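You operate a simulated robot arm through the tools that you are given. There is no shell and no other tool.

The job below is to be done with a simulated two-armed robot. You get a single attempt, and the scene is never put back.

JOB
Set both knobs on the yellow box by its white label and check both divers' lines.
Fine: after each knob, hold the talk button under it till its green lamp lights.
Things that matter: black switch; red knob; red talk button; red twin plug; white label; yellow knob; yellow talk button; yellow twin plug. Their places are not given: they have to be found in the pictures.

It is judged by the outcome, as a careful person would: the job done as asked, and still so three seconds after it is handed in. It fails if anything else is knocked over, pushed out of place, dropped, spilled or broken.

ROBOT AND FRAMES
Two 7-joint arms with fingered hands on one trunk that stands fixed in place. Base frame: the origin is at the foot of the trunk, x ahead of it, y to its left, z up. Readings come in m, rad, newtons and seconds.
The left shoulder is at [0.056, 0.158, 1.168], the right one opposite. With the tool pointing down near the work surface each hand reaches from about 0.42 to 0.84 m from the base axis, measured 20 degrees to its own side. Payload 4 kg a hand.
Tool frame (each hand has its own): the origin (TCP) lies between the finger pads and is the grasp point; the fingertips stand 0.03 m ahead of it; z points along the fingers, y is the line along which they close. The gripper opens to 0.104 m; its body begins 0.035 m behind the TCP. The gripper is a hand of 4 fingers: y runs from the thumb to the fingers, the wrist lies at [-0.015, -0.104, -0.178] in the tool frame, and closing takes about 1.5 s.
Orientation is that of the tool frame in the base frame, as a unit quaternion [w, x, y, z]. With the fingers straight down and the wrist toward the robot, the tool's x, y and z point along [0, 1, 0], [1, 0, 0] and [0, 0, -1] of the base frame.

CONTROLS
- The arms move only by the tool move_arm. It takes "left_moves", "right_moves" or both (then of equal length, played together; a hand with none holds still); each is one flat list of numbers, 6 for each row, row after row: the shift along the tool's x, y, z in units of 100 mm (1.0 is 100 mm), then the turn, a rotation vector about the tool's x, y, z in units of 180 degrees (1.0 is 180 degrees). In form: [tx, ty, tz, rx, ry, rz, tx, ty, tz, rx, ry, rz, ...]. A call has 1 to 20 rows; each row is the pose to reach, as a shift and turn from the pose commanded when the call began, along the tool's axes at that moment. "left_fingers" and "right_fingers" are, for a hand that has rows, the closure, from 0 (fully open) to 1 (shut), set as the call begins (left out, the last holds). A call with a number of a shift or a turn outside -1 to 1 is refused whole. Each row takes 0.2 s and may step no farther than 0.05 m and 0.15 rad from the row before; otherwise, or with a gripper value out of range, the whole call is refused. A pose out of reach is approached as far as the arm can. The call stops where the force on the tool passes 40 N (or 10 N more than at its start, if that is more) or the arm is blocked; 0.2 s more then pass. Each finger travels about 0.045 m/s and halts on what it meets, pressing with about 29 N; the grip force reading is that of the motor and also rises with nothing between the fingers. The clock runs only during rows and for 0.2 s after the last one: add rows that repeat a pose to give the fingers time. It gives the time, the measured TCP pose, the force on the tool (base axes), the opening and the grip force at its end, in the units of the frame above (readings bear some noise), with the torque about the TCP (base axes, N m) and any sound that the robot's microphone picked up.
- Cameras (640 x 400 px; columns grow to the right, rows downward): "scene" is now at [0.1307, -0.0503, 1.3392]; the picture's right is [-0.42, -0.91, 0.01], its down [-0.38, 0.17, -0.91] and it looks along [0.82, -0.38, -0.42] (base axes); focal length 336 px, centre (320, 200). "left" rides on the left gripper at [-0.061, -0.092, -0.13] in its tool frame; the picture's right is [-0.81, -0.27, 0.52], its down [0.53, -0.71, 0.46] and it looks along [0.24, 0.65, 0.72] (tool axes); focal length 275 px, centre (320, 200). "right" rides on the right gripper at [0.061, -0.092, -0.13] in its tool frame; the picture's right is [-0.81, 0.27, -0.52], its down [-0.53, -0.71, 0.46] and it looks along [-0.24, 0.65, 0.72] (tool axes); focal length 275 px, centre (320, 200).
- capture(camera): a new picture of that camera. The clock stands still meanwhile.
- move_column(by): moves the trunk up (or, below 0, down) by that many m; the arms and the scene camera ride with it, the base frame stays. It gives what a move gives, with no picture.
- finger_targets(index, middle, ring, thumb_bend, thumb_turn, hand): sets how far each is bent, from 0 (flat) to 1 (curled in); at 0.3 the hand is open as for a grip, at 0.7 the pads meet at the TCP. One left out holds its place. A second passes; each finger stops where it meets its share of the squeeze, and holds until it gets a number again. A gripper value or a shape takes the hand back. It gives what a move gives, with no picture; readings hold the bend of each and the force on the fingers (four entries, about 0 where the hand has none), thumb and palm. thumb_turn goes from beside the hand (0) to across from the fingers (1), as for a grip.
- set_grasp(shape, hand): the hand has 4 fingers and takes this shape, open, in about a second: jaw (thumb against the fingers, like two jaws); tri (thumb and two fingers); tip (a fingertip pinch); poke (one finger out to press); point (the index stretched); flat (the hand flat); cup (the hand cupped); fist (a fist). The gripper value then closes the fingers along that shape, each until it touches; the sizes above hold for jaw. It gives what a move gives, with no picture.
- head_to(pan, tilt): turns the head with the scene camera to pan (to the left, within 1.396 rad either way) and tilt (down, from -0.506 to 1.204), counted from straight ahead of the robot. It gives what a move gives.
- pixel_to_xyz(camera, pixels): for up to 12 pixels [column, row] of the newest picture of that camera ("zoom" is the newest enlarged one), the place [x, y, z] in the base frame of the surface seen there, good to about 0.002 m, but the place of the scene camera against the robot may be out by one fixed shift of up to 0.025 m in any direction. The clock stands still meanwhile.
- zoom(camera, box): a new picture of the part [left, top, right, bottom] of that camera's present view, enlarged. The clock stands still meanwhile.
- sign_off(): hands the job in; it is judged then, once.

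Unless the task says otherwise, let go and move clear before handing in.

The tools are called as name(argument=value, ...) on one line, values as JSON. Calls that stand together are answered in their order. move_arm: Moves the arms, as the interface text tells. Its arguments: {"type":"object","properties":{"left_moves":{"type":"array"},"left_fingers":{"type":"number"},"right_moves":{"type":"array"},"right_fingers":{"type":"number"}},"required":[]} The other tools are called the same way: move_column (by) moves the trunk up or down; set_grasp (shape, hand) gives the hand a shape; finger_targets (index, middle, ring, thumb_bend, thumb_turn, hand) moves the fingers one by one; head_to (pan, tilt) turns the head that bears the scene camera; capture (camera) takes a picture; pixel_to_xyz (camera, pixels) gives the place of the surface under pixels of a picture; zoom (camera, box) takes an enlarged picture of a part of a camera's view; sign_off () hands the job in.

At the start:

```text
t: 0.0
left_tool_pos: [0.4516, -0.0257, 1.16]
left_tcp_rot: [0.0, 0.707, 0.707, -0.001]
left_contact_force: [-0.1, -0.5, 0.3]
left_torque: [-0.04, 0.0, -0.01]
left_opening: 0.1039
left_gripper_force: 0.1
left_shape: jaw
left_bend: [0.3, 0.3, 0.3, 0.3, 0.98]
left_finger forces: [0.0, 0.0, 0.0, 0.1, 0.0, 0.1]
right_tool_pos: [0.3081, -0.3945, 1.1785]
right_tcp_rot: [-0.001, 0.707, 0.707, 0.0]
right_contact_force: [0.6, 1.0, -0.1]
right_torque: [0.01, -0.01, -0.01]
right_opening: 0.104
right_gripper_force: 0.1
right_shape: jaw
right_bend: [0.3, 0.3, 0.3, 0.3, 0.98]
right_finger forces: [0.0, 0.0, 0.0, 0.0, 0.1, 0.0]
trunk travel left (down, up): [-0.375, 0.132]
head pan, tilt (commanded): [-0.429, 0.422]
```

scene: 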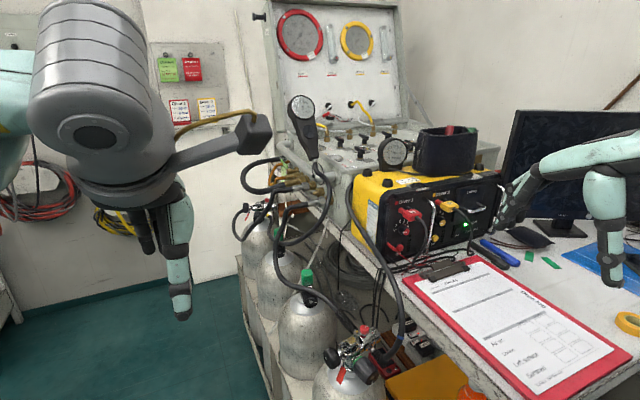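
right: 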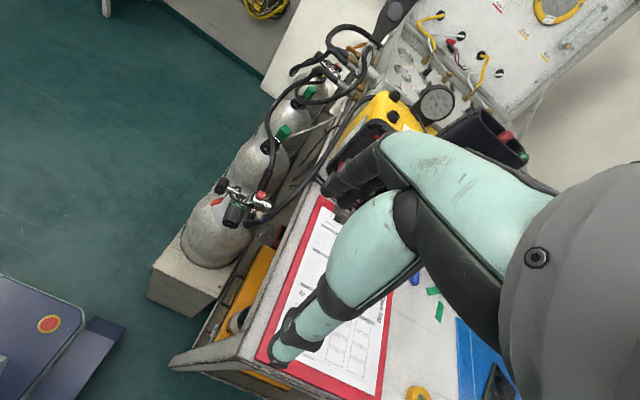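
left: 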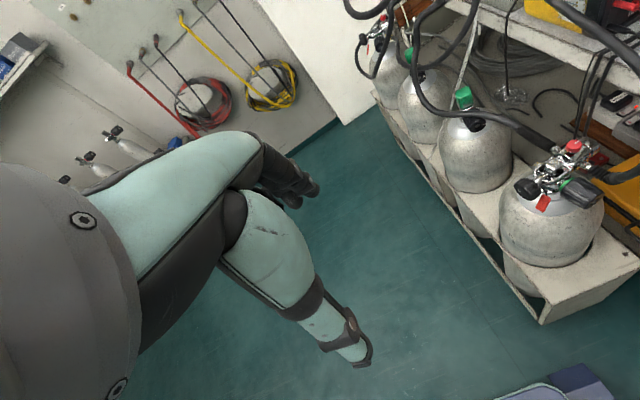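

The yellow box is seen around (425,215) in the scene picture with a red knob near (410,215) and a yellow one near (450,207). I'll zoom in on it to find the label, knobs, buttons and lamps.

zoom(camera="scene", box=[340, 150, 520, 270])

zoom(camera="scene", box=[380, 170, 510, 260])

```text
3.33 times, centred on (430, 210) of scene
```

zoom: 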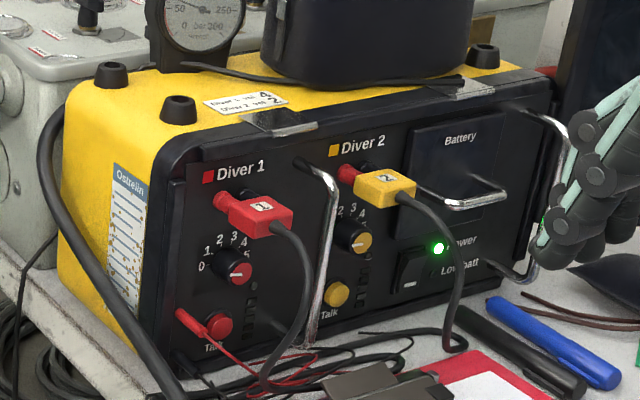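

```text
4.44 times, centred on (445, 215) of scene
```

zoom: 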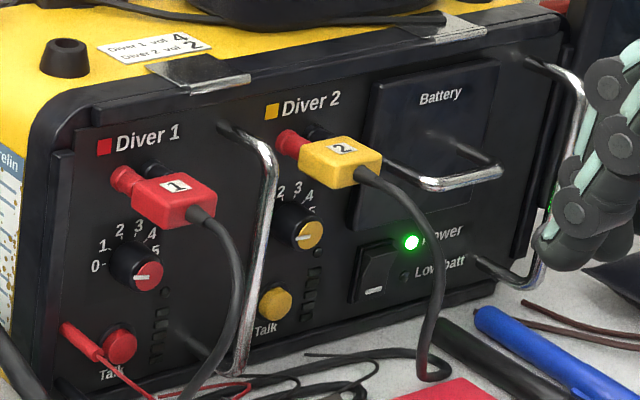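

The white label reads Diver 1 vol 4 and Diver 2 vol 2. I'll zoom closer on the label, on the knobs and on the plugs.

zoom(camera="scene", box=[395, 170, 435, 195])

zoom(camera="scene", box=[388, 195, 438, 255])

zoom(camera="scene", box=[425, 185, 485, 245])

```text
16.00 times, centred on (415, 182) of scene
```

zoom: 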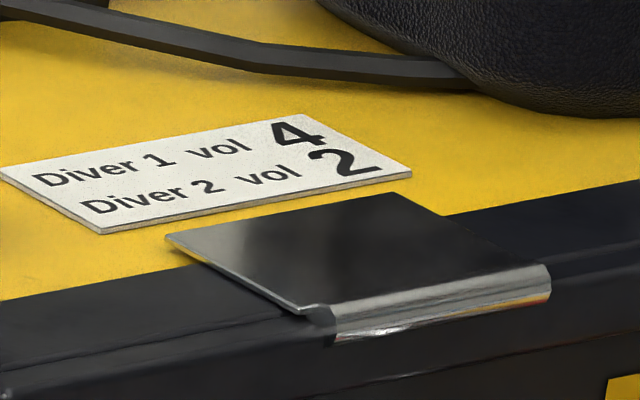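

```text
6.67 times, centred on (413, 225) of scene
```

zoom: 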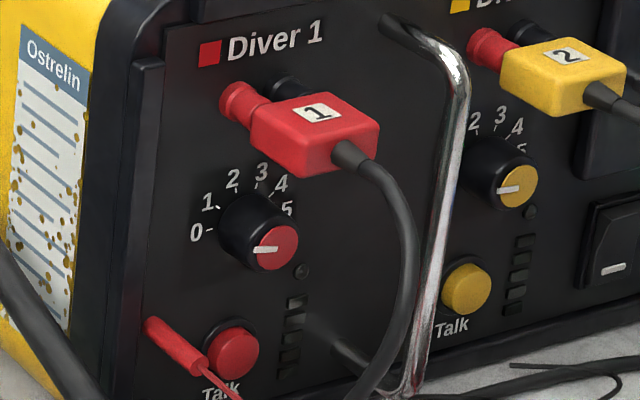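

```text
6.67 times, centred on (455, 215) of scene
```

zoom: 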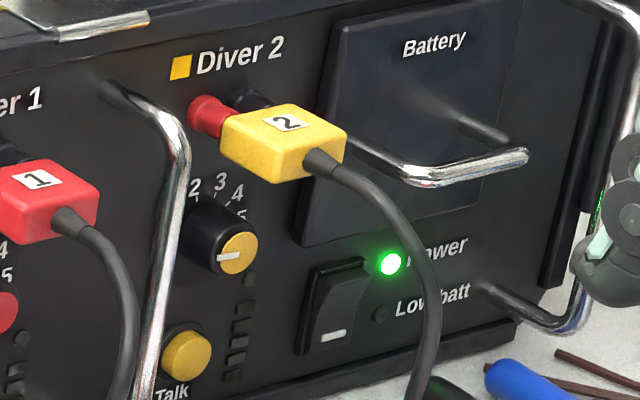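

The label asks Diver 1 → 4 and Diver 2 → 2, and both knob pointers now seem to point at 0. I'll get positions of the panel features through the scene camera first.

pixel_to_xyz(camera="scene", pixels=[[408, 232], [405, 247], [452, 214], [447, 228], [464, 213], [460, 226], [408, 203], [430, 247], [470, 225], [470, 275], [500, 210], [400, 225]])

capture(camera="scene")

```text
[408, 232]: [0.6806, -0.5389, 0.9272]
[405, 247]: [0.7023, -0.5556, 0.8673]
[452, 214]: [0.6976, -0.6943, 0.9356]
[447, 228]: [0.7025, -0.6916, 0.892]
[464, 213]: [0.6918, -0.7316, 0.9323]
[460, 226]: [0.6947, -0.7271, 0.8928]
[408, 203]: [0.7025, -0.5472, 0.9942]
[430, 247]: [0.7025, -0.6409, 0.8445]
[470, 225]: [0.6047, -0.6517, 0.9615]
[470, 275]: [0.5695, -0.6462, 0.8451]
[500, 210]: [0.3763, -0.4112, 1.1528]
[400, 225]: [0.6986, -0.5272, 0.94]
```

```text
taken
```

scene: 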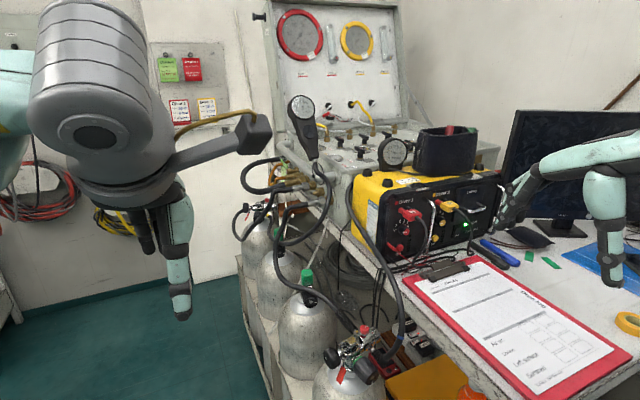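

The panel is a plane at x≈0.70 facing the robot, table at z≈0.845. I'll zoom again and query the exact features in the enlarged picture.

zoom(camera="scene", box=[370, 190, 466, 250])

```text
6.67 times, centred on (418, 220) of scene
```

zoom: 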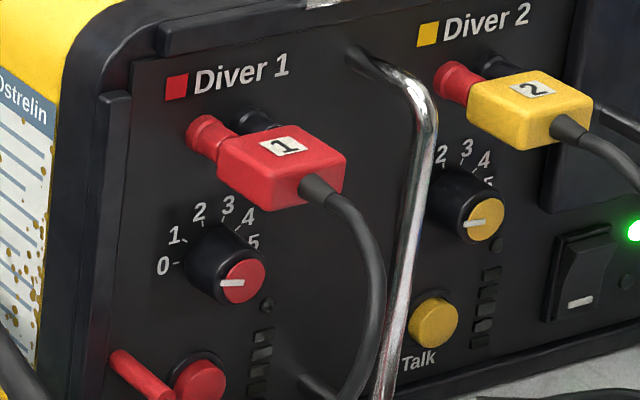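

pixel_to_xyz(camera="zoom", pixels=[[244, 283], [201, 380], [486, 221], [433, 322], [266, 304], [222, 250], [282, 148], [209, 137], [330, 190], [415, 130], [140, 375], [163, 266]])

pixel_to_xyz(camera="zoom", pixels=[[253, 242], [228, 206], [249, 220], [199, 212], [174, 235], [440, 156], [467, 148], [484, 160], [532, 88], [560, 130], [497, 244], [378, 360]])

```text
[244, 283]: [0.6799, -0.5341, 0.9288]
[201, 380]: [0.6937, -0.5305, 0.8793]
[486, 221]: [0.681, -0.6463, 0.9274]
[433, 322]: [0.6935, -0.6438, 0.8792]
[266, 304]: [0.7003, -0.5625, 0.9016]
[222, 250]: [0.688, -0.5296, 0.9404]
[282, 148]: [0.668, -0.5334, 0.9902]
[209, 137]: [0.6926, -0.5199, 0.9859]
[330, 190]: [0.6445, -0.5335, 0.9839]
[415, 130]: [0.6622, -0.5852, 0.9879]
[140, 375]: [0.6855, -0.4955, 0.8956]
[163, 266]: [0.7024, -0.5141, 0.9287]
```

```text
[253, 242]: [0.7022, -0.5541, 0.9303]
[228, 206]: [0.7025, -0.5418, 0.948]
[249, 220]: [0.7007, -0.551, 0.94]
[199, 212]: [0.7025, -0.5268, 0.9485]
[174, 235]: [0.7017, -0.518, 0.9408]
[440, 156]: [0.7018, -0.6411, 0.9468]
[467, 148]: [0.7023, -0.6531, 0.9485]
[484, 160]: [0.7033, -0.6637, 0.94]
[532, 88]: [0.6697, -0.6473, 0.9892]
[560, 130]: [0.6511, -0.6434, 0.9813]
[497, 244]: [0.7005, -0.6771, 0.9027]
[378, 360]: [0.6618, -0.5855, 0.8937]
```

Red knob centre ≈(0.680,−0.534,0.928), yellow knob ≈(0.681,−0.646,0.927), talk buttons at z≈0.879, chrome handle at y≈−0.585. I'll map the cables that hang in front of the panel and the surroundings next.

pixel_to_xyz(camera="zoom", pixels=[[345, 202], [365, 230], [378, 260], [382, 290], [375, 330], [355, 375], [340, 392], [600, 140], [625, 165], [300, 380], [350, 50], [300, 205]])

zoom(camera="scene", box=[350, 210, 478, 290])

```text
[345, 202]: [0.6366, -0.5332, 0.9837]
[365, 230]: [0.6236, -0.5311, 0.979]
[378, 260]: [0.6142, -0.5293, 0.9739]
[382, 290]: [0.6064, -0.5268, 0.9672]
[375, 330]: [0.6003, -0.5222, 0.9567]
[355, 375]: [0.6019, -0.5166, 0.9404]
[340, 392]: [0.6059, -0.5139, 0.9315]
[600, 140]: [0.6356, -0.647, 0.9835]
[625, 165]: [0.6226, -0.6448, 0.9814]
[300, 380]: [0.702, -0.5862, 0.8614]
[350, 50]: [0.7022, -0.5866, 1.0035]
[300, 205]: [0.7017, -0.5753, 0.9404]
```

```text
5.00 times, centred on (414, 250) of scene
```

zoom: 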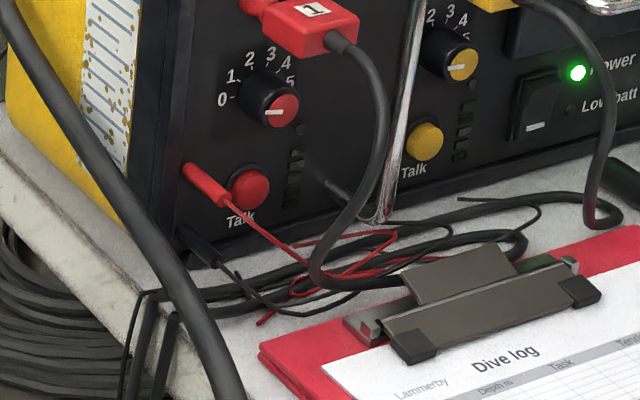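

The red plug's cable arcs out to x≈0.60 and hangs right in front of the red knob, so the hand needs a route around it. I'll trace the rest of both cables and the left-hand leads.

pixel_to_xyz(camera="zoom", pixels=[[384, 130], [372, 170], [350, 205], [325, 240], [316, 270], [340, 283], [205, 185], [240, 215], [187, 170], [590, 60], [608, 110], [590, 190]])

pixel_to_xyz(camera="zoom", pixels=[[120, 200], [60, 90], [200, 250], [588, 213], [450, 290], [390, 340], [250, 187], [282, 110], [425, 140], [301, 129], [530, 100], [535, 127]])

zoom(camera="scene", box=[480, 120, 640, 300])

```text
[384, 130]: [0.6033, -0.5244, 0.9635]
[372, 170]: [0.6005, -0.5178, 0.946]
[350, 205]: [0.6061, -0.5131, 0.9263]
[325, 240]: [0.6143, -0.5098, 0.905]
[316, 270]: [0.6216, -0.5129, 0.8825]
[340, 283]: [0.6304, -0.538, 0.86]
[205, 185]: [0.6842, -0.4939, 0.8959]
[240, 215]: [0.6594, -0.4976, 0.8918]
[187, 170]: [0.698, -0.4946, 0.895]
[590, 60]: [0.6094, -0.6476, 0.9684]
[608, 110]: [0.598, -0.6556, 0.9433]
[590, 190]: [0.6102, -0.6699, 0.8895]
```

```text
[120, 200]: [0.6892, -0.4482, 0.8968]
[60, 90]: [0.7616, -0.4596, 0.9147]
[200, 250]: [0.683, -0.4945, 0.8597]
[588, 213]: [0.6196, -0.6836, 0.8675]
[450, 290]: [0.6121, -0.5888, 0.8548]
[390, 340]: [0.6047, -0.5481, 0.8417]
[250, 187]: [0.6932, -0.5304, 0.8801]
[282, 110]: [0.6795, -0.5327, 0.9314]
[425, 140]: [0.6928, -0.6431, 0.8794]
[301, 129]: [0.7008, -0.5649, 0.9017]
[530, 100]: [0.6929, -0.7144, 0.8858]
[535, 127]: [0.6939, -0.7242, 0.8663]
```

```text
2.22 times, centred on (560, 210) of scene
```

zoom: 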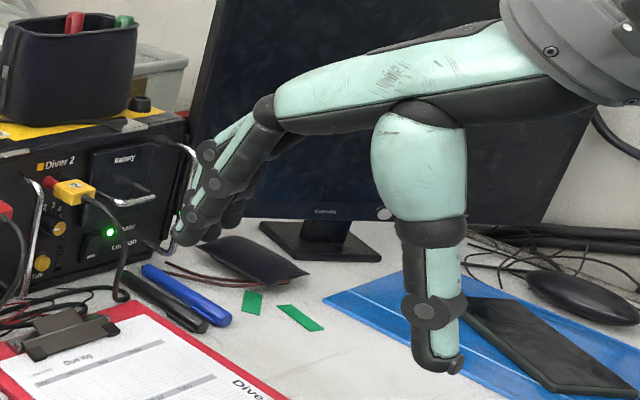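

The red cable runs at x≈0.60–0.63, y≈−0.51 in front of the red knob and the yellow one at y≈−0.65, with the chrome handle between. Before choosing a grip I'll look at the fingertip pinch shape on the right hand.

set_grasp(hand="right", shape="tip")

zoom(camera="scene", box=[480, 120, 640, 300])

capture(camera="right")

```text
t: 0.9
left_tool_pos: [0.4376, -0.0229, 1.168]
left_tcp_rot: [0.005, 0.707, 0.707, 0.004]
left_contact_force: [-0.1, -0.6, -0.4]
left_torque: [0.03, 0.02, 0.01]
left_opening: 0.1039
left_gripper_force: 0.1
left_shape: jaw
left_bend: [0.3, 0.3, 0.3, 0.3, 0.98]
left_finger forces: [0.0, 0.1, 0.0, 0.0, 0.1, 0.0]
right_tool_pos: [0.2941, -0.3945, 1.1836]
right_tcp_rot: [0.004, 0.708, 0.707, 0.005]
right_contact_force: [-1.2, 0.2, -0.5]
right_torque: [0.01, 0.0, -0.03]
right_opening: 0.1041
right_gripper_force: 0.0
right_shape: tip
right_bend: [0.3, 0.98, 0.99, 0.3, 0.98]
right_finger forces: [0.0, 0.0, 0.0, 0.1, 0.0, 0.1]
trunk travel left (down, up): [-0.375, 0.132]
head pan, tilt (commanded): [-0.429, 0.422]
```

```text
2.22 times, centred on (560, 210) of scene
```

zoom: 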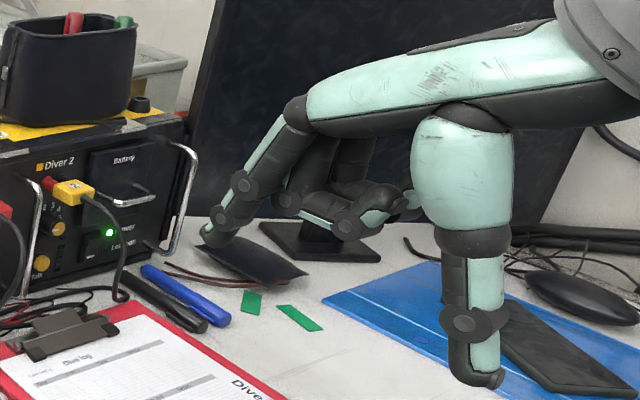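

```text
taken
```

right: 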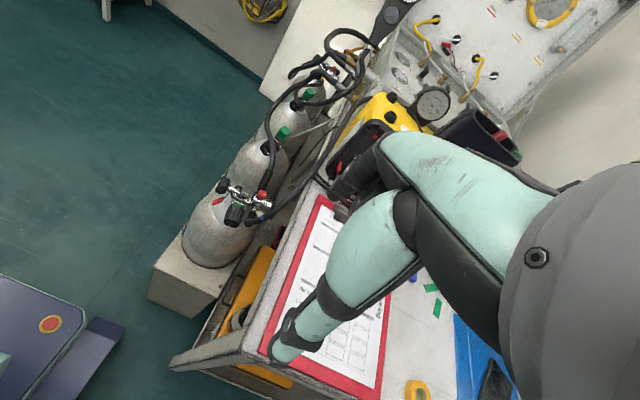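

The tip shape shows index and thumb spread with the others curled; the hand is bulky for the gap behind the cable. I'll look at the poke shape, whose single finger could slip between cable and handle.

set_grasp(hand="right", shape="poke")

zoom(camera="scene", box=[480, 120, 640, 300])

capture(camera="right")

```text
t: 1.8
left_tool_pos: [0.4393, -0.023, 1.1672]
left_tcp_rot: [0.005, 0.707, 0.707, 0.004]
left_contact_force: [0.0, -0.4, -0.4]
left_torque: [0.0, 0.01, -0.01]
left_opening: 0.1038
left_gripper_force: 0.0
left_shape: jaw
left_bend: [0.3, 0.3, 0.3, 0.3, 0.98]
left_finger forces: [0.0, 0.0, 0.0, 0.0, 0.0, 0.0]
right_tool_pos: [0.2945, -0.3952, 1.1827]
right_tcp_rot: [0.003, 0.708, 0.706, 0.004]
right_contact_force: [-0.6, -0.3, -1.3]
right_torque: [-0.02, -0.02, -0.03]
right_opening: 0.0
right_gripper_force: 0.1
right_shape: poke
right_bend: [0.7, 0.7, 0.99, 1.0, 1.0]
right_finger forces: [0.0, 0.0, 0.1, 0.0, 0.1, 0.0]
trunk travel left (down, up): [-0.375, 0.132]
head pan, tilt (commanded): [-0.429, 0.422]
```

```text
2.22 times, centred on (560, 210) of scene
```

zoom: 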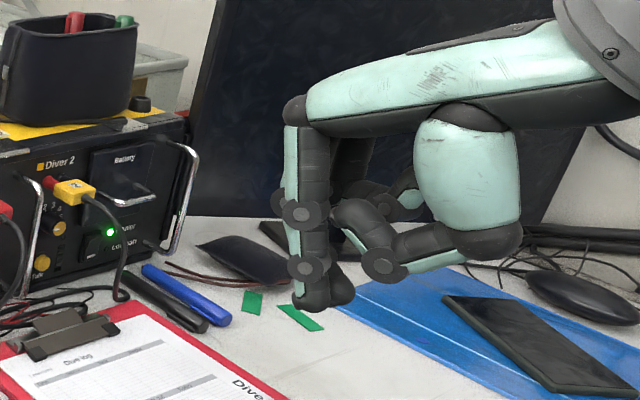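

```text
taken
```

right: 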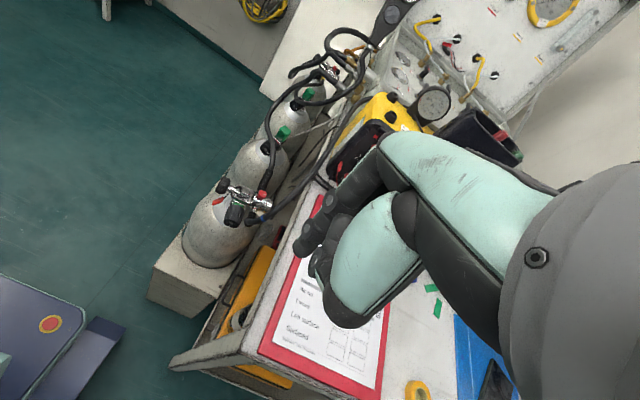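

In poke two fingers point along tool z with the thumb bulk about 35 mm behind the tips. I'll also look at the point shape, where the index should stick out farther.

set_grasp(hand="right", shape="point")

zoom(camera="scene", box=[480, 120, 640, 300])

capture(camera="right")

```text
t: 2.7
left_tool_pos: [0.439, -0.0248, 1.1665]
left_tcp_rot: [0.005, 0.707, 0.707, 0.004]
left_contact_force: [0.4, 0.1, -0.3]
left_torque: [-0.03, -0.03, 0.0]
left_opening: 0.1039
left_gripper_force: 0.1
left_shape: jaw
left_bend: [0.3, 0.3, 0.3, 0.3, 0.98]
left_finger forces: [0.0, 0.0, 0.0, 0.0, 0.0, 0.1]
right_tool_pos: [0.2951, -0.3938, 1.1828]
right_tcp_rot: [0.003, 0.708, 0.707, 0.004]
right_contact_force: [-0.5, 0.7, 0.2]
right_torque: [0.0, 0.0, 0.0]
right_opening: 0.0
right_gripper_force: 0.1
right_shape: point
right_bend: [0.2, 1.0, 1.0, 0.98, 0.88]
right_finger forces: [0.0, 0.0, 0.0, 0.0, 0.1, 0.1]
trunk travel left (down, up): [-0.375, 0.132]
head pan, tilt (commanded): [-0.429, 0.422]
```

```text
2.22 times, centred on (560, 210) of scene
```

zoom: 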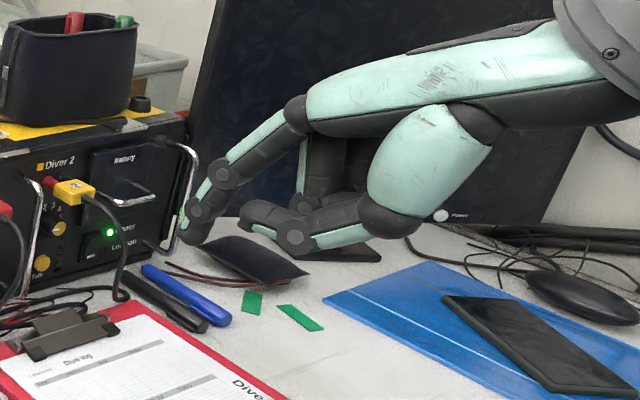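

```text
taken
```

right: 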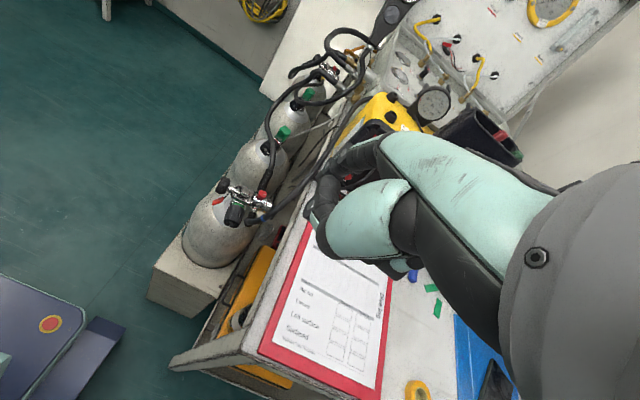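

The point shape gives a long slim index (tip at zoom (185,237), knuckle (297,110)) with the rest folded back. I'll measure its geometry relative to the TCP.

zoom(camera="scene", box=[480, 140, 576, 240])

```text
4.00 times, centred on (528, 190) of scene
```

zoom: 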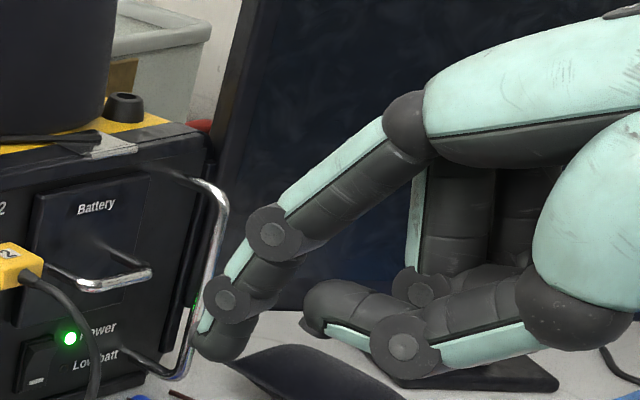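

pixel_to_xyz(camera="zoom", pixels=[[218, 348], [225, 300], [272, 235], [405, 120], [245, 350], [350, 175], [330, 300], [398, 345], [575, 320], [600, 220], [265, 290], [520, 120]])

```text
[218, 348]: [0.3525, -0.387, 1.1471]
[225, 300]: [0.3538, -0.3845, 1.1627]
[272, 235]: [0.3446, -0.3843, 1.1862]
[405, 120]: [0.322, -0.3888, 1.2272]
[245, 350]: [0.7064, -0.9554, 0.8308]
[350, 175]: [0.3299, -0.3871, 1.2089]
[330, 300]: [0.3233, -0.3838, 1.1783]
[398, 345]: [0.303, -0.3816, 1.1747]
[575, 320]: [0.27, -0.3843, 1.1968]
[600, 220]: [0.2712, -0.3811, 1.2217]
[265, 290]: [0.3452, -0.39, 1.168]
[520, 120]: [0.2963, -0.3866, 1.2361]
```

Measured from the scene camera, the index's tip sits ≈58 mm along tool y and ≈36 mm along tool z from the TCP, so a straightened index will clear the handle and cable better than a pinch. I'll straighten the index fully and start moving toward the corridor between the two cables.

finger_targets(hand="right", index=0.0, middle=1.0, ring=1.0, thumb_bend=1.0, thumb_turn=0.88)

zoom(camera="scene", box=[480, 100, 640, 200])

```text
t: 3.7
left_tool_pos: [0.4384, -0.0254, 1.166]
left_tcp_rot: [0.005, 0.707, 0.707, 0.004]
left_contact_force: [0.6, 0.5, 0.7]
left_torque: [0.0, -0.04, -0.06]
left_opening: 0.1038
left_gripper_force: 0.0
left_shape: jaw
left_bend: [0.3, 0.3, 0.3, 0.3, 0.98]
left_finger forces: [0.0, 0.1, 0.1, 0.0, 0.0, 0.0]
right_tool_pos: [0.2957, -0.3948, 1.1844]
right_tcp_rot: [0.002, 0.708, 0.706, 0.005]
right_contact_force: [-0.5, 0.0, 0.5]
right_torque: [0.02, 0.02, 0.03]
right_opening: 0.0462
right_gripper_force: 0.1
right_shape: fingers
right_bend: [0.0, 1.0, 1.0, 1.0, 0.9]
right_finger forces: [0.1, 0.1, 0.0, 0.0, 0.0, 0.0]
trunk travel left (down, up): [-0.375, 0.132]
head pan, tilt (commanded): [-0.429, 0.422]
```

```text
4.00 times, centred on (560, 150) of scene
```

zoom: 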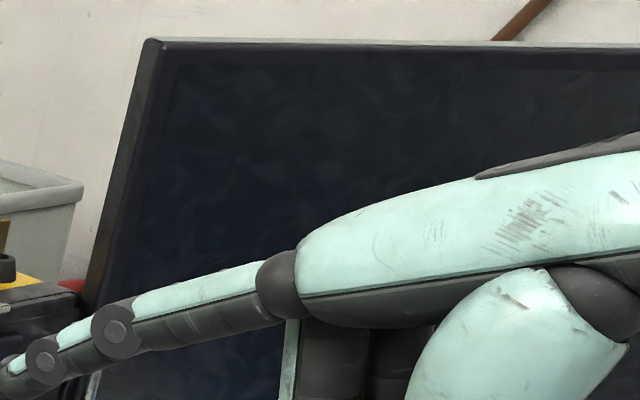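

The index is now straight in line with the palm. I'll get its tip position in a picture shifted left.

zoom(camera="scene", box=[440, 120, 600, 220])

capture(camera="right")

```text
4.00 times, centred on (520, 170) of scene
```

zoom: 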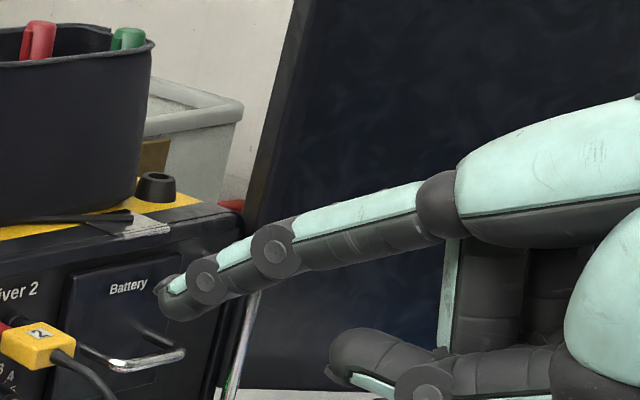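

```text
taken
```

right: 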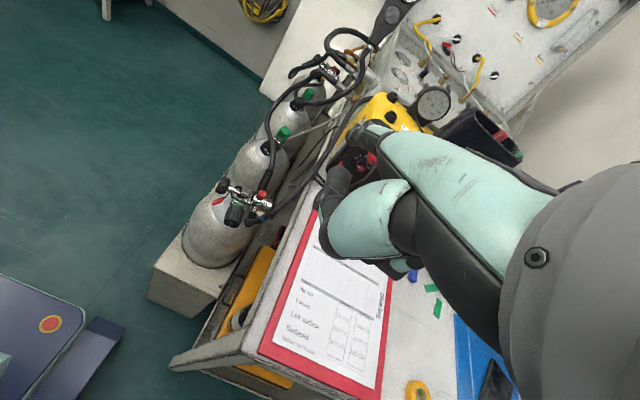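

pixel_to_xyz(camera="zoom", pixels=[[168, 300], [185, 305], [205, 282], [274, 250], [435, 205], [350, 245], [430, 390], [350, 350], [600, 330], [168, 285], [230, 290], [300, 262]])

pixel_to_xyz(camera="right", pixels=[[350, 152], [368, 158], [378, 124], [345, 163], [330, 190], [380, 95], [395, 117], [365, 130], [340, 205]])

zoom(camera="right", box=[310, 80, 430, 220])

```text
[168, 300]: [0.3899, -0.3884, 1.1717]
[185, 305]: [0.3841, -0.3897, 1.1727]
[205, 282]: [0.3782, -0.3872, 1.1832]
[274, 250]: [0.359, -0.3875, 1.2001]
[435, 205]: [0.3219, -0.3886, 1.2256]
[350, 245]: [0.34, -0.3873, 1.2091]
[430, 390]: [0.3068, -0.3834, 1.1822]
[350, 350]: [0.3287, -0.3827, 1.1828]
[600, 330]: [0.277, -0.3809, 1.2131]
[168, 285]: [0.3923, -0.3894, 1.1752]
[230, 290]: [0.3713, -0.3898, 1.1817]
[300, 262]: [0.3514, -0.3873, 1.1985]
```

```text
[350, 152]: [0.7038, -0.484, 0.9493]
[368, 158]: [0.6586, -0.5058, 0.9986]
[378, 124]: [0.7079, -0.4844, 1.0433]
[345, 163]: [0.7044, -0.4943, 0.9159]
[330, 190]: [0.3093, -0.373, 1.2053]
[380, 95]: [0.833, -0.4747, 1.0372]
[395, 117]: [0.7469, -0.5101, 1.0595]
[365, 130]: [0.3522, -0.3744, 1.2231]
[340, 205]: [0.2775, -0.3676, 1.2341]
```

```text
2.86 times, centred on (370, 150) of right
```

zoom: 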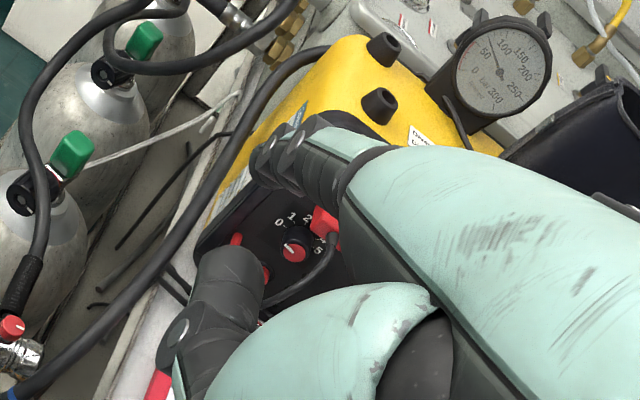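

In the right-hand zoom the red knob is visible at (293,250) with its label ring; I'll use it to compare the two cameras and learn the scene camera's shift.

pixel_to_xyz(camera="zoom", pixels=[[293, 250], [279, 222], [292, 217], [307, 218], [317, 251], [318, 215], [333, 236], [240, 238], [265, 272], [262, 165], [300, 160], [318, 150]])

zoom(camera="right", box=[335, 140, 385, 190])

```text
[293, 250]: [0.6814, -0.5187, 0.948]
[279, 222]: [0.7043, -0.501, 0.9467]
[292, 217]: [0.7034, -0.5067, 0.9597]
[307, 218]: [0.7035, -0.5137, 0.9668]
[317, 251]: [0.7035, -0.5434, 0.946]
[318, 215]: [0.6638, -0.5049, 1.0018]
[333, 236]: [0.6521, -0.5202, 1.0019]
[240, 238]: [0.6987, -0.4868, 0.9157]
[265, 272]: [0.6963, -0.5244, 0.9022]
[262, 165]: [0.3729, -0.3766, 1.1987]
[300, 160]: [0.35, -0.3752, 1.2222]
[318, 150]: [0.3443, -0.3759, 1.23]
```

```text
8.00 times, centred on (360, 165) of right
```

zoom: 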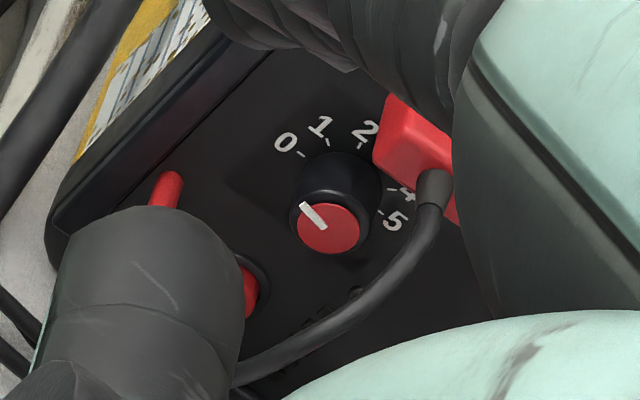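

The comparison shows scene readings are off by about (−0.0015,−0.014,−0.0185) m from the robot frame (true knob ≈ (0.681,−0.519,0.948)), but relative distances within the scene view are good. I'll measure the knob's size, the plug's edges and the handle more finely before approaching.

zoom(camera="scene", box=[388, 196, 436, 226])

pixel_to_xyz(camera="zoom", pixels=[[100, 200], [320, 300], [480, 360], [250, 300], [170, 180], [330, 60], [200, 330], [370, 230], [330, 260], [480, 60], [300, 340], [580, 200]])

```text
13.33 times, centred on (412, 211) of scene
```

zoom: 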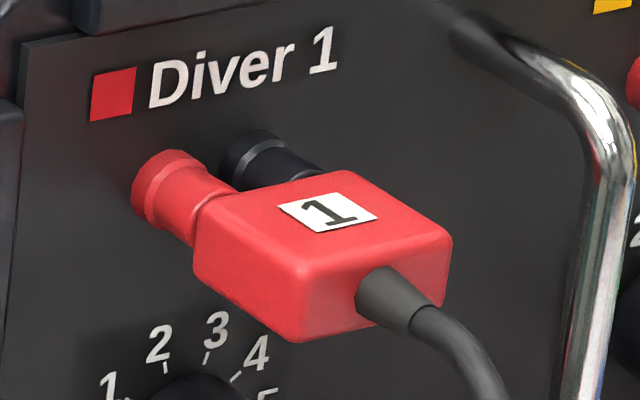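

```text
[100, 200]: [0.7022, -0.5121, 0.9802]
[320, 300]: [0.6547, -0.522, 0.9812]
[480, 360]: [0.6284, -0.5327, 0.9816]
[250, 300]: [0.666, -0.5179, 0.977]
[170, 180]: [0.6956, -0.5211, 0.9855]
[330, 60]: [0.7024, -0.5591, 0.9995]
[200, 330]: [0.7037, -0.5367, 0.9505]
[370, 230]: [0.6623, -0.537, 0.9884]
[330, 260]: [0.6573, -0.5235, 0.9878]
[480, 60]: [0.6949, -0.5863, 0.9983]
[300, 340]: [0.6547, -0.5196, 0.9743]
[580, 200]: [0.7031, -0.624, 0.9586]
```

The red plug spans from x≈0.654 outward with its bottom at z≈0.974. I'll get its right edge, the handle bar and the knob rim.

pixel_to_xyz(camera="zoom", pixels=[[447, 245], [440, 240], [440, 285], [360, 180], [400, 210], [600, 180], [585, 240], [575, 330], [600, 120], [415, 310], [355, 325], [620, 140]])

zoom(camera="scene", box=[388, 218, 436, 248])

pixel_to_xyz(camera="zoom", pixels=[[200, 155], [140, 150], [275, 130], [230, 90], [230, 200], [190, 60], [160, 100], [290, 100], [300, 140], [250, 188], [270, 180], [200, 300]])

```text
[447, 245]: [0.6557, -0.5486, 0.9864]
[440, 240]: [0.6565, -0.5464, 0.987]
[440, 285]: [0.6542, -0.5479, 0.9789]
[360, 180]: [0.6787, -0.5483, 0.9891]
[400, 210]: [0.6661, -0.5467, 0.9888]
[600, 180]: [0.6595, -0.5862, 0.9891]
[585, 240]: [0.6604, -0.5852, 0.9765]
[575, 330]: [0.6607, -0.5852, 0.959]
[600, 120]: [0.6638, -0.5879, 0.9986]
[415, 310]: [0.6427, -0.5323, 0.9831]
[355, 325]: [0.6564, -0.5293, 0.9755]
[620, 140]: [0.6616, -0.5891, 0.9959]
```

```text
13.33 times, centred on (412, 233) of scene
```

zoom: 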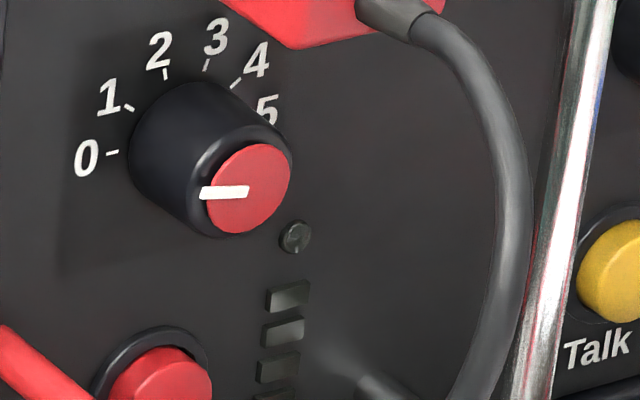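

```text
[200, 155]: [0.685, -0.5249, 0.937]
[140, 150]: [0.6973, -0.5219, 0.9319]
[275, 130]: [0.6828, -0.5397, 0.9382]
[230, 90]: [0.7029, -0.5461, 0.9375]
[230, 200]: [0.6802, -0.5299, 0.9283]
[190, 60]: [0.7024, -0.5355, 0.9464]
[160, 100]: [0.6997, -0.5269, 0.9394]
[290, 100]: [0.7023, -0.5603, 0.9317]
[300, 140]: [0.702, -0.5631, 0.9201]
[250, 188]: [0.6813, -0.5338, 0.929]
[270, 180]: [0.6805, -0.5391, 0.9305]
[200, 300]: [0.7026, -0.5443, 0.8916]
```

Plug right edge is y≈−0.5486, the handle bar y≈−0.585 at x≈0.655–0.667, knob radius ≈11 mm, all in scene readings. I'll move the right hand forward and right with a 20° upward pitch, staying high for now.

move_arm(right_moves=[-0.168, 0.19, 0.0, -0.022, 0, 0, -0.336, 0.38, 0.0, -0.044, 0, 0, -0.504, 0.57, 0.0, -0.067, 0, 0, -0.672, 0.76, 0.0, -0.089, 0, 0, -0.84, 0.95, 0.0, -0.111, 0, 0, -0.84, 0.95, 0.0, -0.111, 0, 0])

capture(camera="scene")

```text
t: 5.1
left_tool_pos: [0.4384, -0.0239, 1.1665]
left_tcp_rot: [0.004, 0.707, 0.707, 0.005]
left_contact_force: [-0.4, -0.5, 0.1]
left_torque: [0.03, 0.01, 0.02]
left_opening: 0.1039
left_gripper_force: 0.1
left_shape: jaw
left_bend: [0.3, 0.3, 0.3, 0.3, 0.98]
left_finger forces: [0.0, 0.0, 0.0, 0.0, 0.0, 0.0]
right_tool_pos: [0.3903, -0.4811, 1.1832]
right_tcp_rot: [0.127, 0.697, 0.694, 0.128]
right_contact_force: [1.0, 0.2, -0.5]
right_torque: [0.01, 0.03, 0.01]
right_opening: 0.0462
right_gripper_force: 0.0
right_shape: fingers
right_bend: [0.0, 1.0, 1.0, 1.0, 0.9]
right_finger forces: [0.1, 0.0, 0.1, 0.1, 0.0, 0.0]
trunk travel left (down, up): [-0.375, 0.132]
head pan, tilt (commanded): [-0.429, 0.422]
```

```text
taken
```

scene: 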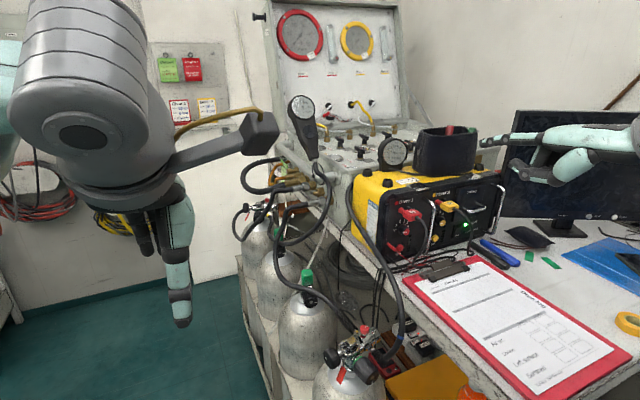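

The hand is at (0.390,−0.481,1.183), pitched 20°, with a clear path. I'll lower it in front of the box in two moves, staying well ahead of the cables.

move_arm(right_moves=[-0.12, 0.02, 0.28, 0, 0, 0, -0.24, 0.05, 0.56, 0, 0, 0, -0.35, 0.07, 0.84, 0, 0, 0, -0.35, 0.07, 0.84, 0, 0, 0])

move_arm(right_moves=[-0.12, 0.02, 0.28, 0, 0, 0, -0.24, 0.05, 0.56, 0, 0, 0, -0.35, 0.07, 0.84, 0, 0, 0, -0.35, 0.07, 0.84, 0, 0, 0])

capture(camera="scene")

zoom(camera="scene", box=[370, 160, 530, 260])

```text
t: 6.1
left_tool_pos: [0.4398, -0.0239, 1.1667]
left_tcp_rot: [0.004, 0.707, 0.708, 0.004]
left_contact_force: [0.0, -0.6, 0.2]
left_torque: [0.03, 0.01, 0.0]
left_opening: 0.1038
left_gripper_force: 0.0
left_shape: jaw
left_bend: [0.3, 0.3, 0.3, 0.3, 0.98]
left_finger forces: [0.0, 0.1, 0.0, 0.1, 0.0, 0.1]
right_tool_pos: [0.4278, -0.5132, 1.1073]
right_tcp_rot: [0.125, 0.696, 0.695, 0.127]
right_contact_force: [0.3, -0.4, -0.1]
right_torque: [0.03, 0.0, 0.0]
right_opening: 0.0462
right_gripper_force: 0.0
right_shape: fingers
right_bend: [0.0, 1.0, 1.0, 1.0, 0.9]
right_finger forces: [0.0, 0.1, 0.0, 0.1, 0.0, 0.0]
trunk travel left (down, up): [-0.375, 0.132]
head pan, tilt (commanded): [-0.429, 0.422]
```

```text
t: 7.1
left_tool_pos: [0.4383, -0.0247, 1.1671]
left_tcp_rot: [0.004, 0.707, 0.707, 0.004]
left_contact_force: [0.1, 0.3, -0.1]
left_torque: [-0.01, -0.03, 0.0]
left_opening: 0.104
left_gripper_force: 0.1
left_shape: jaw
left_bend: [0.3, 0.3, 0.3, 0.3, 0.98]
left_finger forces: [0.0, 0.1, 0.0, 0.0, 0.0, 0.0]
right_tool_pos: [0.4623, -0.5488, 1.0323]
right_tcp_rot: [0.126, 0.697, 0.695, 0.127]
right_contact_force: [-0.2, 0.4, 0.5]
right_torque: [0.01, -0.03, 0.0]
right_opening: 0.0463
right_gripper_force: 0.0
right_shape: fingers
right_bend: [0.0, 1.0, 1.0, 1.0, 0.9]
right_finger forces: [0.0, 0.1, 0.0, 0.0, 0.0, 0.0]
trunk travel left (down, up): [-0.375, 0.132]
head pan, tilt (commanded): [-0.429, 0.422]
```

```text
taken
```

scene: 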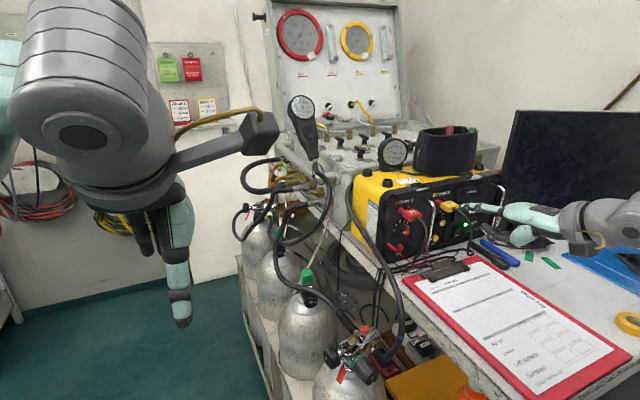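

```text
4.00 times, centred on (450, 210) of scene
```

zoom: 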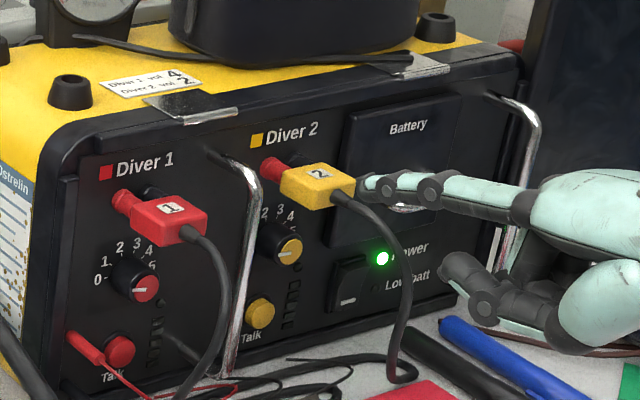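

The index tip is at zoom (365,188) and well ahead of the panel. I'll measure it against the prediction to verify my tool geometry.

pixel_to_xyz(camera="zoom", pixels=[[362, 188], [368, 195], [385, 185], [430, 188], [525, 205], [368, 180], [475, 190], [462, 262], [500, 345], [590, 300], [452, 300], [560, 350]])

zoom(camera="right", box=[240, 60, 440, 260])

```text
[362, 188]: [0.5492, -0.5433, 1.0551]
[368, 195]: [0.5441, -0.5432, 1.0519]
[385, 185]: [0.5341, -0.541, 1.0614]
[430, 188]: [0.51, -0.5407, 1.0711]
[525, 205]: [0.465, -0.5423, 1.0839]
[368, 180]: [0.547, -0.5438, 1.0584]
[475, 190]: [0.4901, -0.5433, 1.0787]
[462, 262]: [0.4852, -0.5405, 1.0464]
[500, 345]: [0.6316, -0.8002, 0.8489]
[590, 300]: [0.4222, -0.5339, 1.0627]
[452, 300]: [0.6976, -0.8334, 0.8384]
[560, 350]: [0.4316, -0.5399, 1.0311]
```

```text
2.00 times, centred on (340, 160) of right
```

zoom: 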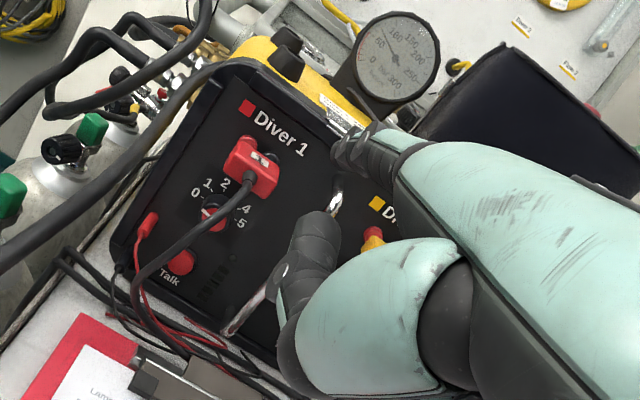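

The tip matches prediction (scene (0.549,−0.543 left side,1.055)), so the geometry is confirmed. I'll lower the tip to knob height beside the plug line, still in front of the cables.

move_arm(right_moves=[-0.05, -0.115, 0.317, 0, 0, 0, -0.1, -0.23, 0.633, 0, 0, 0, -0.14, -0.345, 0.95, 0, 0, 0, -0.14, -0.345, 0.95, 0, 0, 0])

zoom(camera="scene", box=[370, 180, 530, 280])

capture(camera="right")

```text
t: 8.1
left_tool_pos: [0.439, -0.0242, 1.1657]
left_tcp_rot: [0.005, 0.707, 0.707, 0.004]
left_contact_force: [-0.4, -0.3, -0.1]
left_torque: [-0.05, -0.01, 0.0]
left_opening: 0.1039
left_gripper_force: 0.0
left_shape: jaw
left_bend: [0.3, 0.3, 0.3, 0.3, 0.98]
left_finger forces: [0.0, 0.0, 0.0, 0.0, 0.0, 0.0]
right_tool_pos: [0.4629, -0.5637, 0.934]
right_tcp_rot: [0.125, 0.696, 0.696, 0.128]
right_contact_force: [-0.1, 0.7, -0.1]
right_torque: [0.02, 0.02, 0.03]
right_opening: 0.0462
right_gripper_force: 0.1
right_shape: fingers
right_bend: [0.0, 1.0, 1.0, 1.0, 0.9]
right_finger forces: [0.0, 0.1, 0.0, 0.0, 0.0, 0.0]
trunk travel left (down, up): [-0.375, 0.132]
head pan, tilt (commanded): [-0.429, 0.422]
```

```text
4.00 times, centred on (450, 230) of scene
```

zoom: 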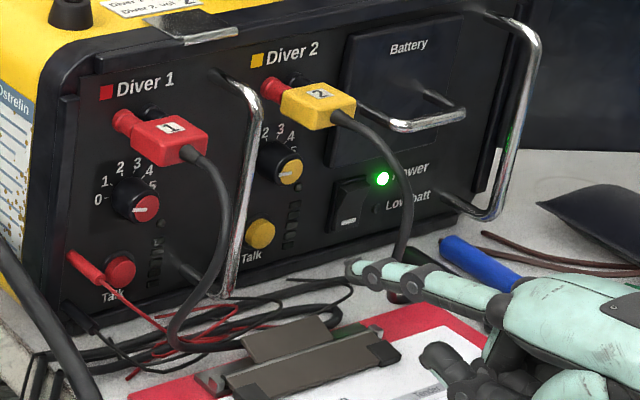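

```text
taken
```

right: 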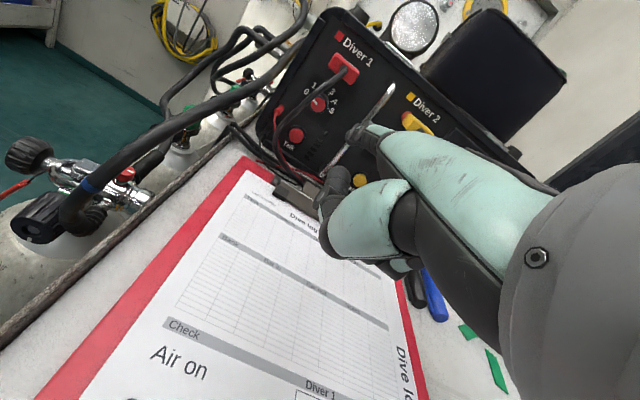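

The index tip is now level with the knobs, at about scene (0.549,−0.567,0.955). I'll advance toward the gap between red knob and handle, pausing at x≈0.61.

move_arm(right_moves=[0.015, 0.26, 0.155, 0, 0, 0, 0.03, 0.526, 0.31, 0, 0, 0, 0.03, 0.526, 0.31, 0, 0, 0])

zoom(camera="scene", box=[380, 190, 476, 250])

```text
t: 8.9
left_tool_pos: [0.4377, -0.0241, 1.1669]
left_tcp_rot: [0.005, 0.707, 0.707, 0.005]
left_contact_force: [-0.2, 0.6, 0.0]
left_torque: [0.02, -0.02, 0.0]
left_opening: 0.104
left_gripper_force: 0.0
left_shape: jaw
left_bend: [0.3, 0.3, 0.3, 0.3, 0.98]
left_finger forces: [0.1, 0.0, 0.0, 0.0, 0.0, 0.0]
right_tool_pos: [0.5237, -0.5604, 0.9223]
right_tcp_rot: [0.126, 0.696, 0.696, 0.127]
right_contact_force: [0.1, 0.3, 0.6]
right_torque: [0.02, -0.02, -0.03]
right_opening: 0.0462
right_gripper_force: 0.1
right_shape: fingers
right_bend: [0.0, 1.0, 1.0, 1.0, 0.9]
right_finger forces: [0.1, 0.1, 0.1, 0.0, 0.0, 0.0]
trunk travel left (down, up): [-0.375, 0.132]
head pan, tilt (commanded): [-0.429, 0.422]
```

```text
6.67 times, centred on (428, 220) of scene
```

zoom: 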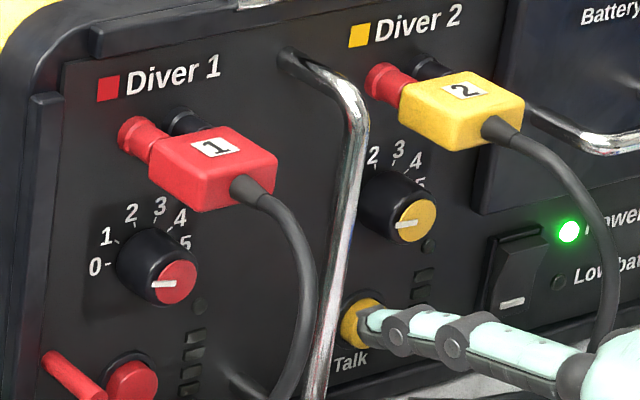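

The tip (zoom (367,330)) is heading for the gap to the right of the red knob. I'll verify coordinates then slide in further.

pixel_to_xyz(camera="zoom", pixels=[[364, 328], [372, 335], [398, 335], [452, 345], [380, 320], [420, 335], [480, 335], [575, 380], [345, 120], [335, 200], [300, 300], [250, 190]])

move_arm(right_moves=[0, 0.14, 0.05, 0, 0, 0, 0, 0.28, 0.103, 0, 0, 0, 0, 0.42, 0.154, 0, 0, 0, 0, 0.42, 0.154, 0, 0, 0])

zoom(camera="scene", box=[380, 190, 476, 250])

zoom(camera="right", box=[240, 60, 440, 260])

```text
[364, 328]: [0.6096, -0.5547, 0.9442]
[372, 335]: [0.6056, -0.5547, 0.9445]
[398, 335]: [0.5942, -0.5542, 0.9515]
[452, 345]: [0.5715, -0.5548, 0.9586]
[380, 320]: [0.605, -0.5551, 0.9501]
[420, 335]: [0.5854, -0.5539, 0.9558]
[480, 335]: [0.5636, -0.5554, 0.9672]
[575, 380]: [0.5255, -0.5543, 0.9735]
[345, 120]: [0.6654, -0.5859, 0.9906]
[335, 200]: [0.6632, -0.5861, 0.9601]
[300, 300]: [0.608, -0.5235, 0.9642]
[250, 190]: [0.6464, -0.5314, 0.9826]
```

```text
t: 9.9
left_tool_pos: [0.4372, -0.0251, 1.1669]
left_tcp_rot: [0.004, 0.708, 0.706, 0.004]
left_contact_force: [-0.3, 0.1, -0.9]
left_torque: [-0.03, 0.01, 0.02]
left_opening: 0.104
left_gripper_force: 0.1
left_shape: jaw
left_bend: [0.3, 0.3, 0.3, 0.3, 0.98]
left_finger forces: [0.0, 0.0, 0.0, 0.0, 0.1, 0.0]
right_tool_pos: [0.5687, -0.5589, 0.9217]
right_tcp_rot: [0.125, 0.696, 0.695, 0.127]
right_contact_force: [0.0, -0.5, 0.1]
right_torque: [0.01, 0.0, 0.02]
right_opening: 0.0463
right_gripper_force: 0.0
right_shape: fingers
right_bend: [0.0, 1.0, 1.0, 1.0, 0.9]
right_finger forces: [0.0, 0.0, 0.0, 0.1, 0.1, 0.1]
trunk travel left (down, up): [-0.375, 0.132]
head pan, tilt (commanded): [-0.429, 0.422]
```

```text
6.67 times, centred on (428, 220) of scene
```

zoom: 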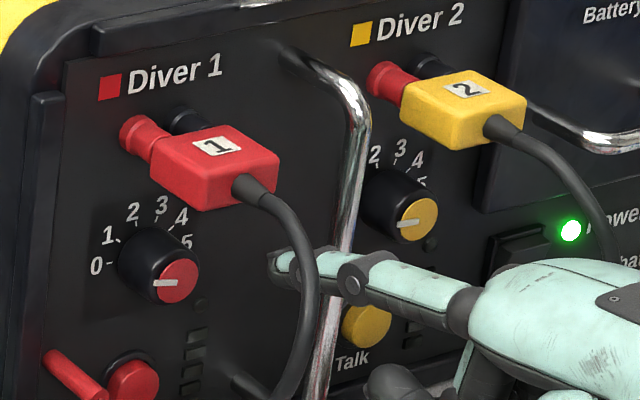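

```text
2.00 times, centred on (340, 160) of right
```

zoom: 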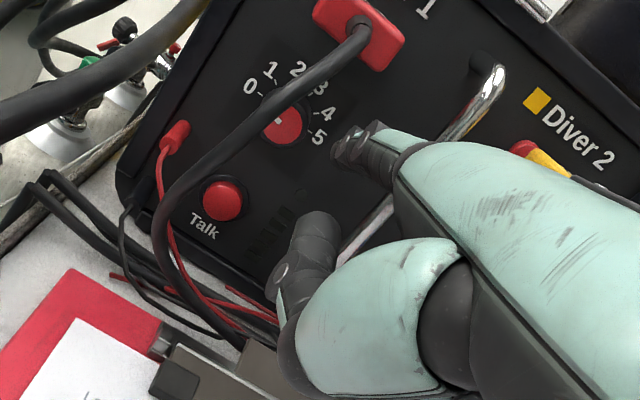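

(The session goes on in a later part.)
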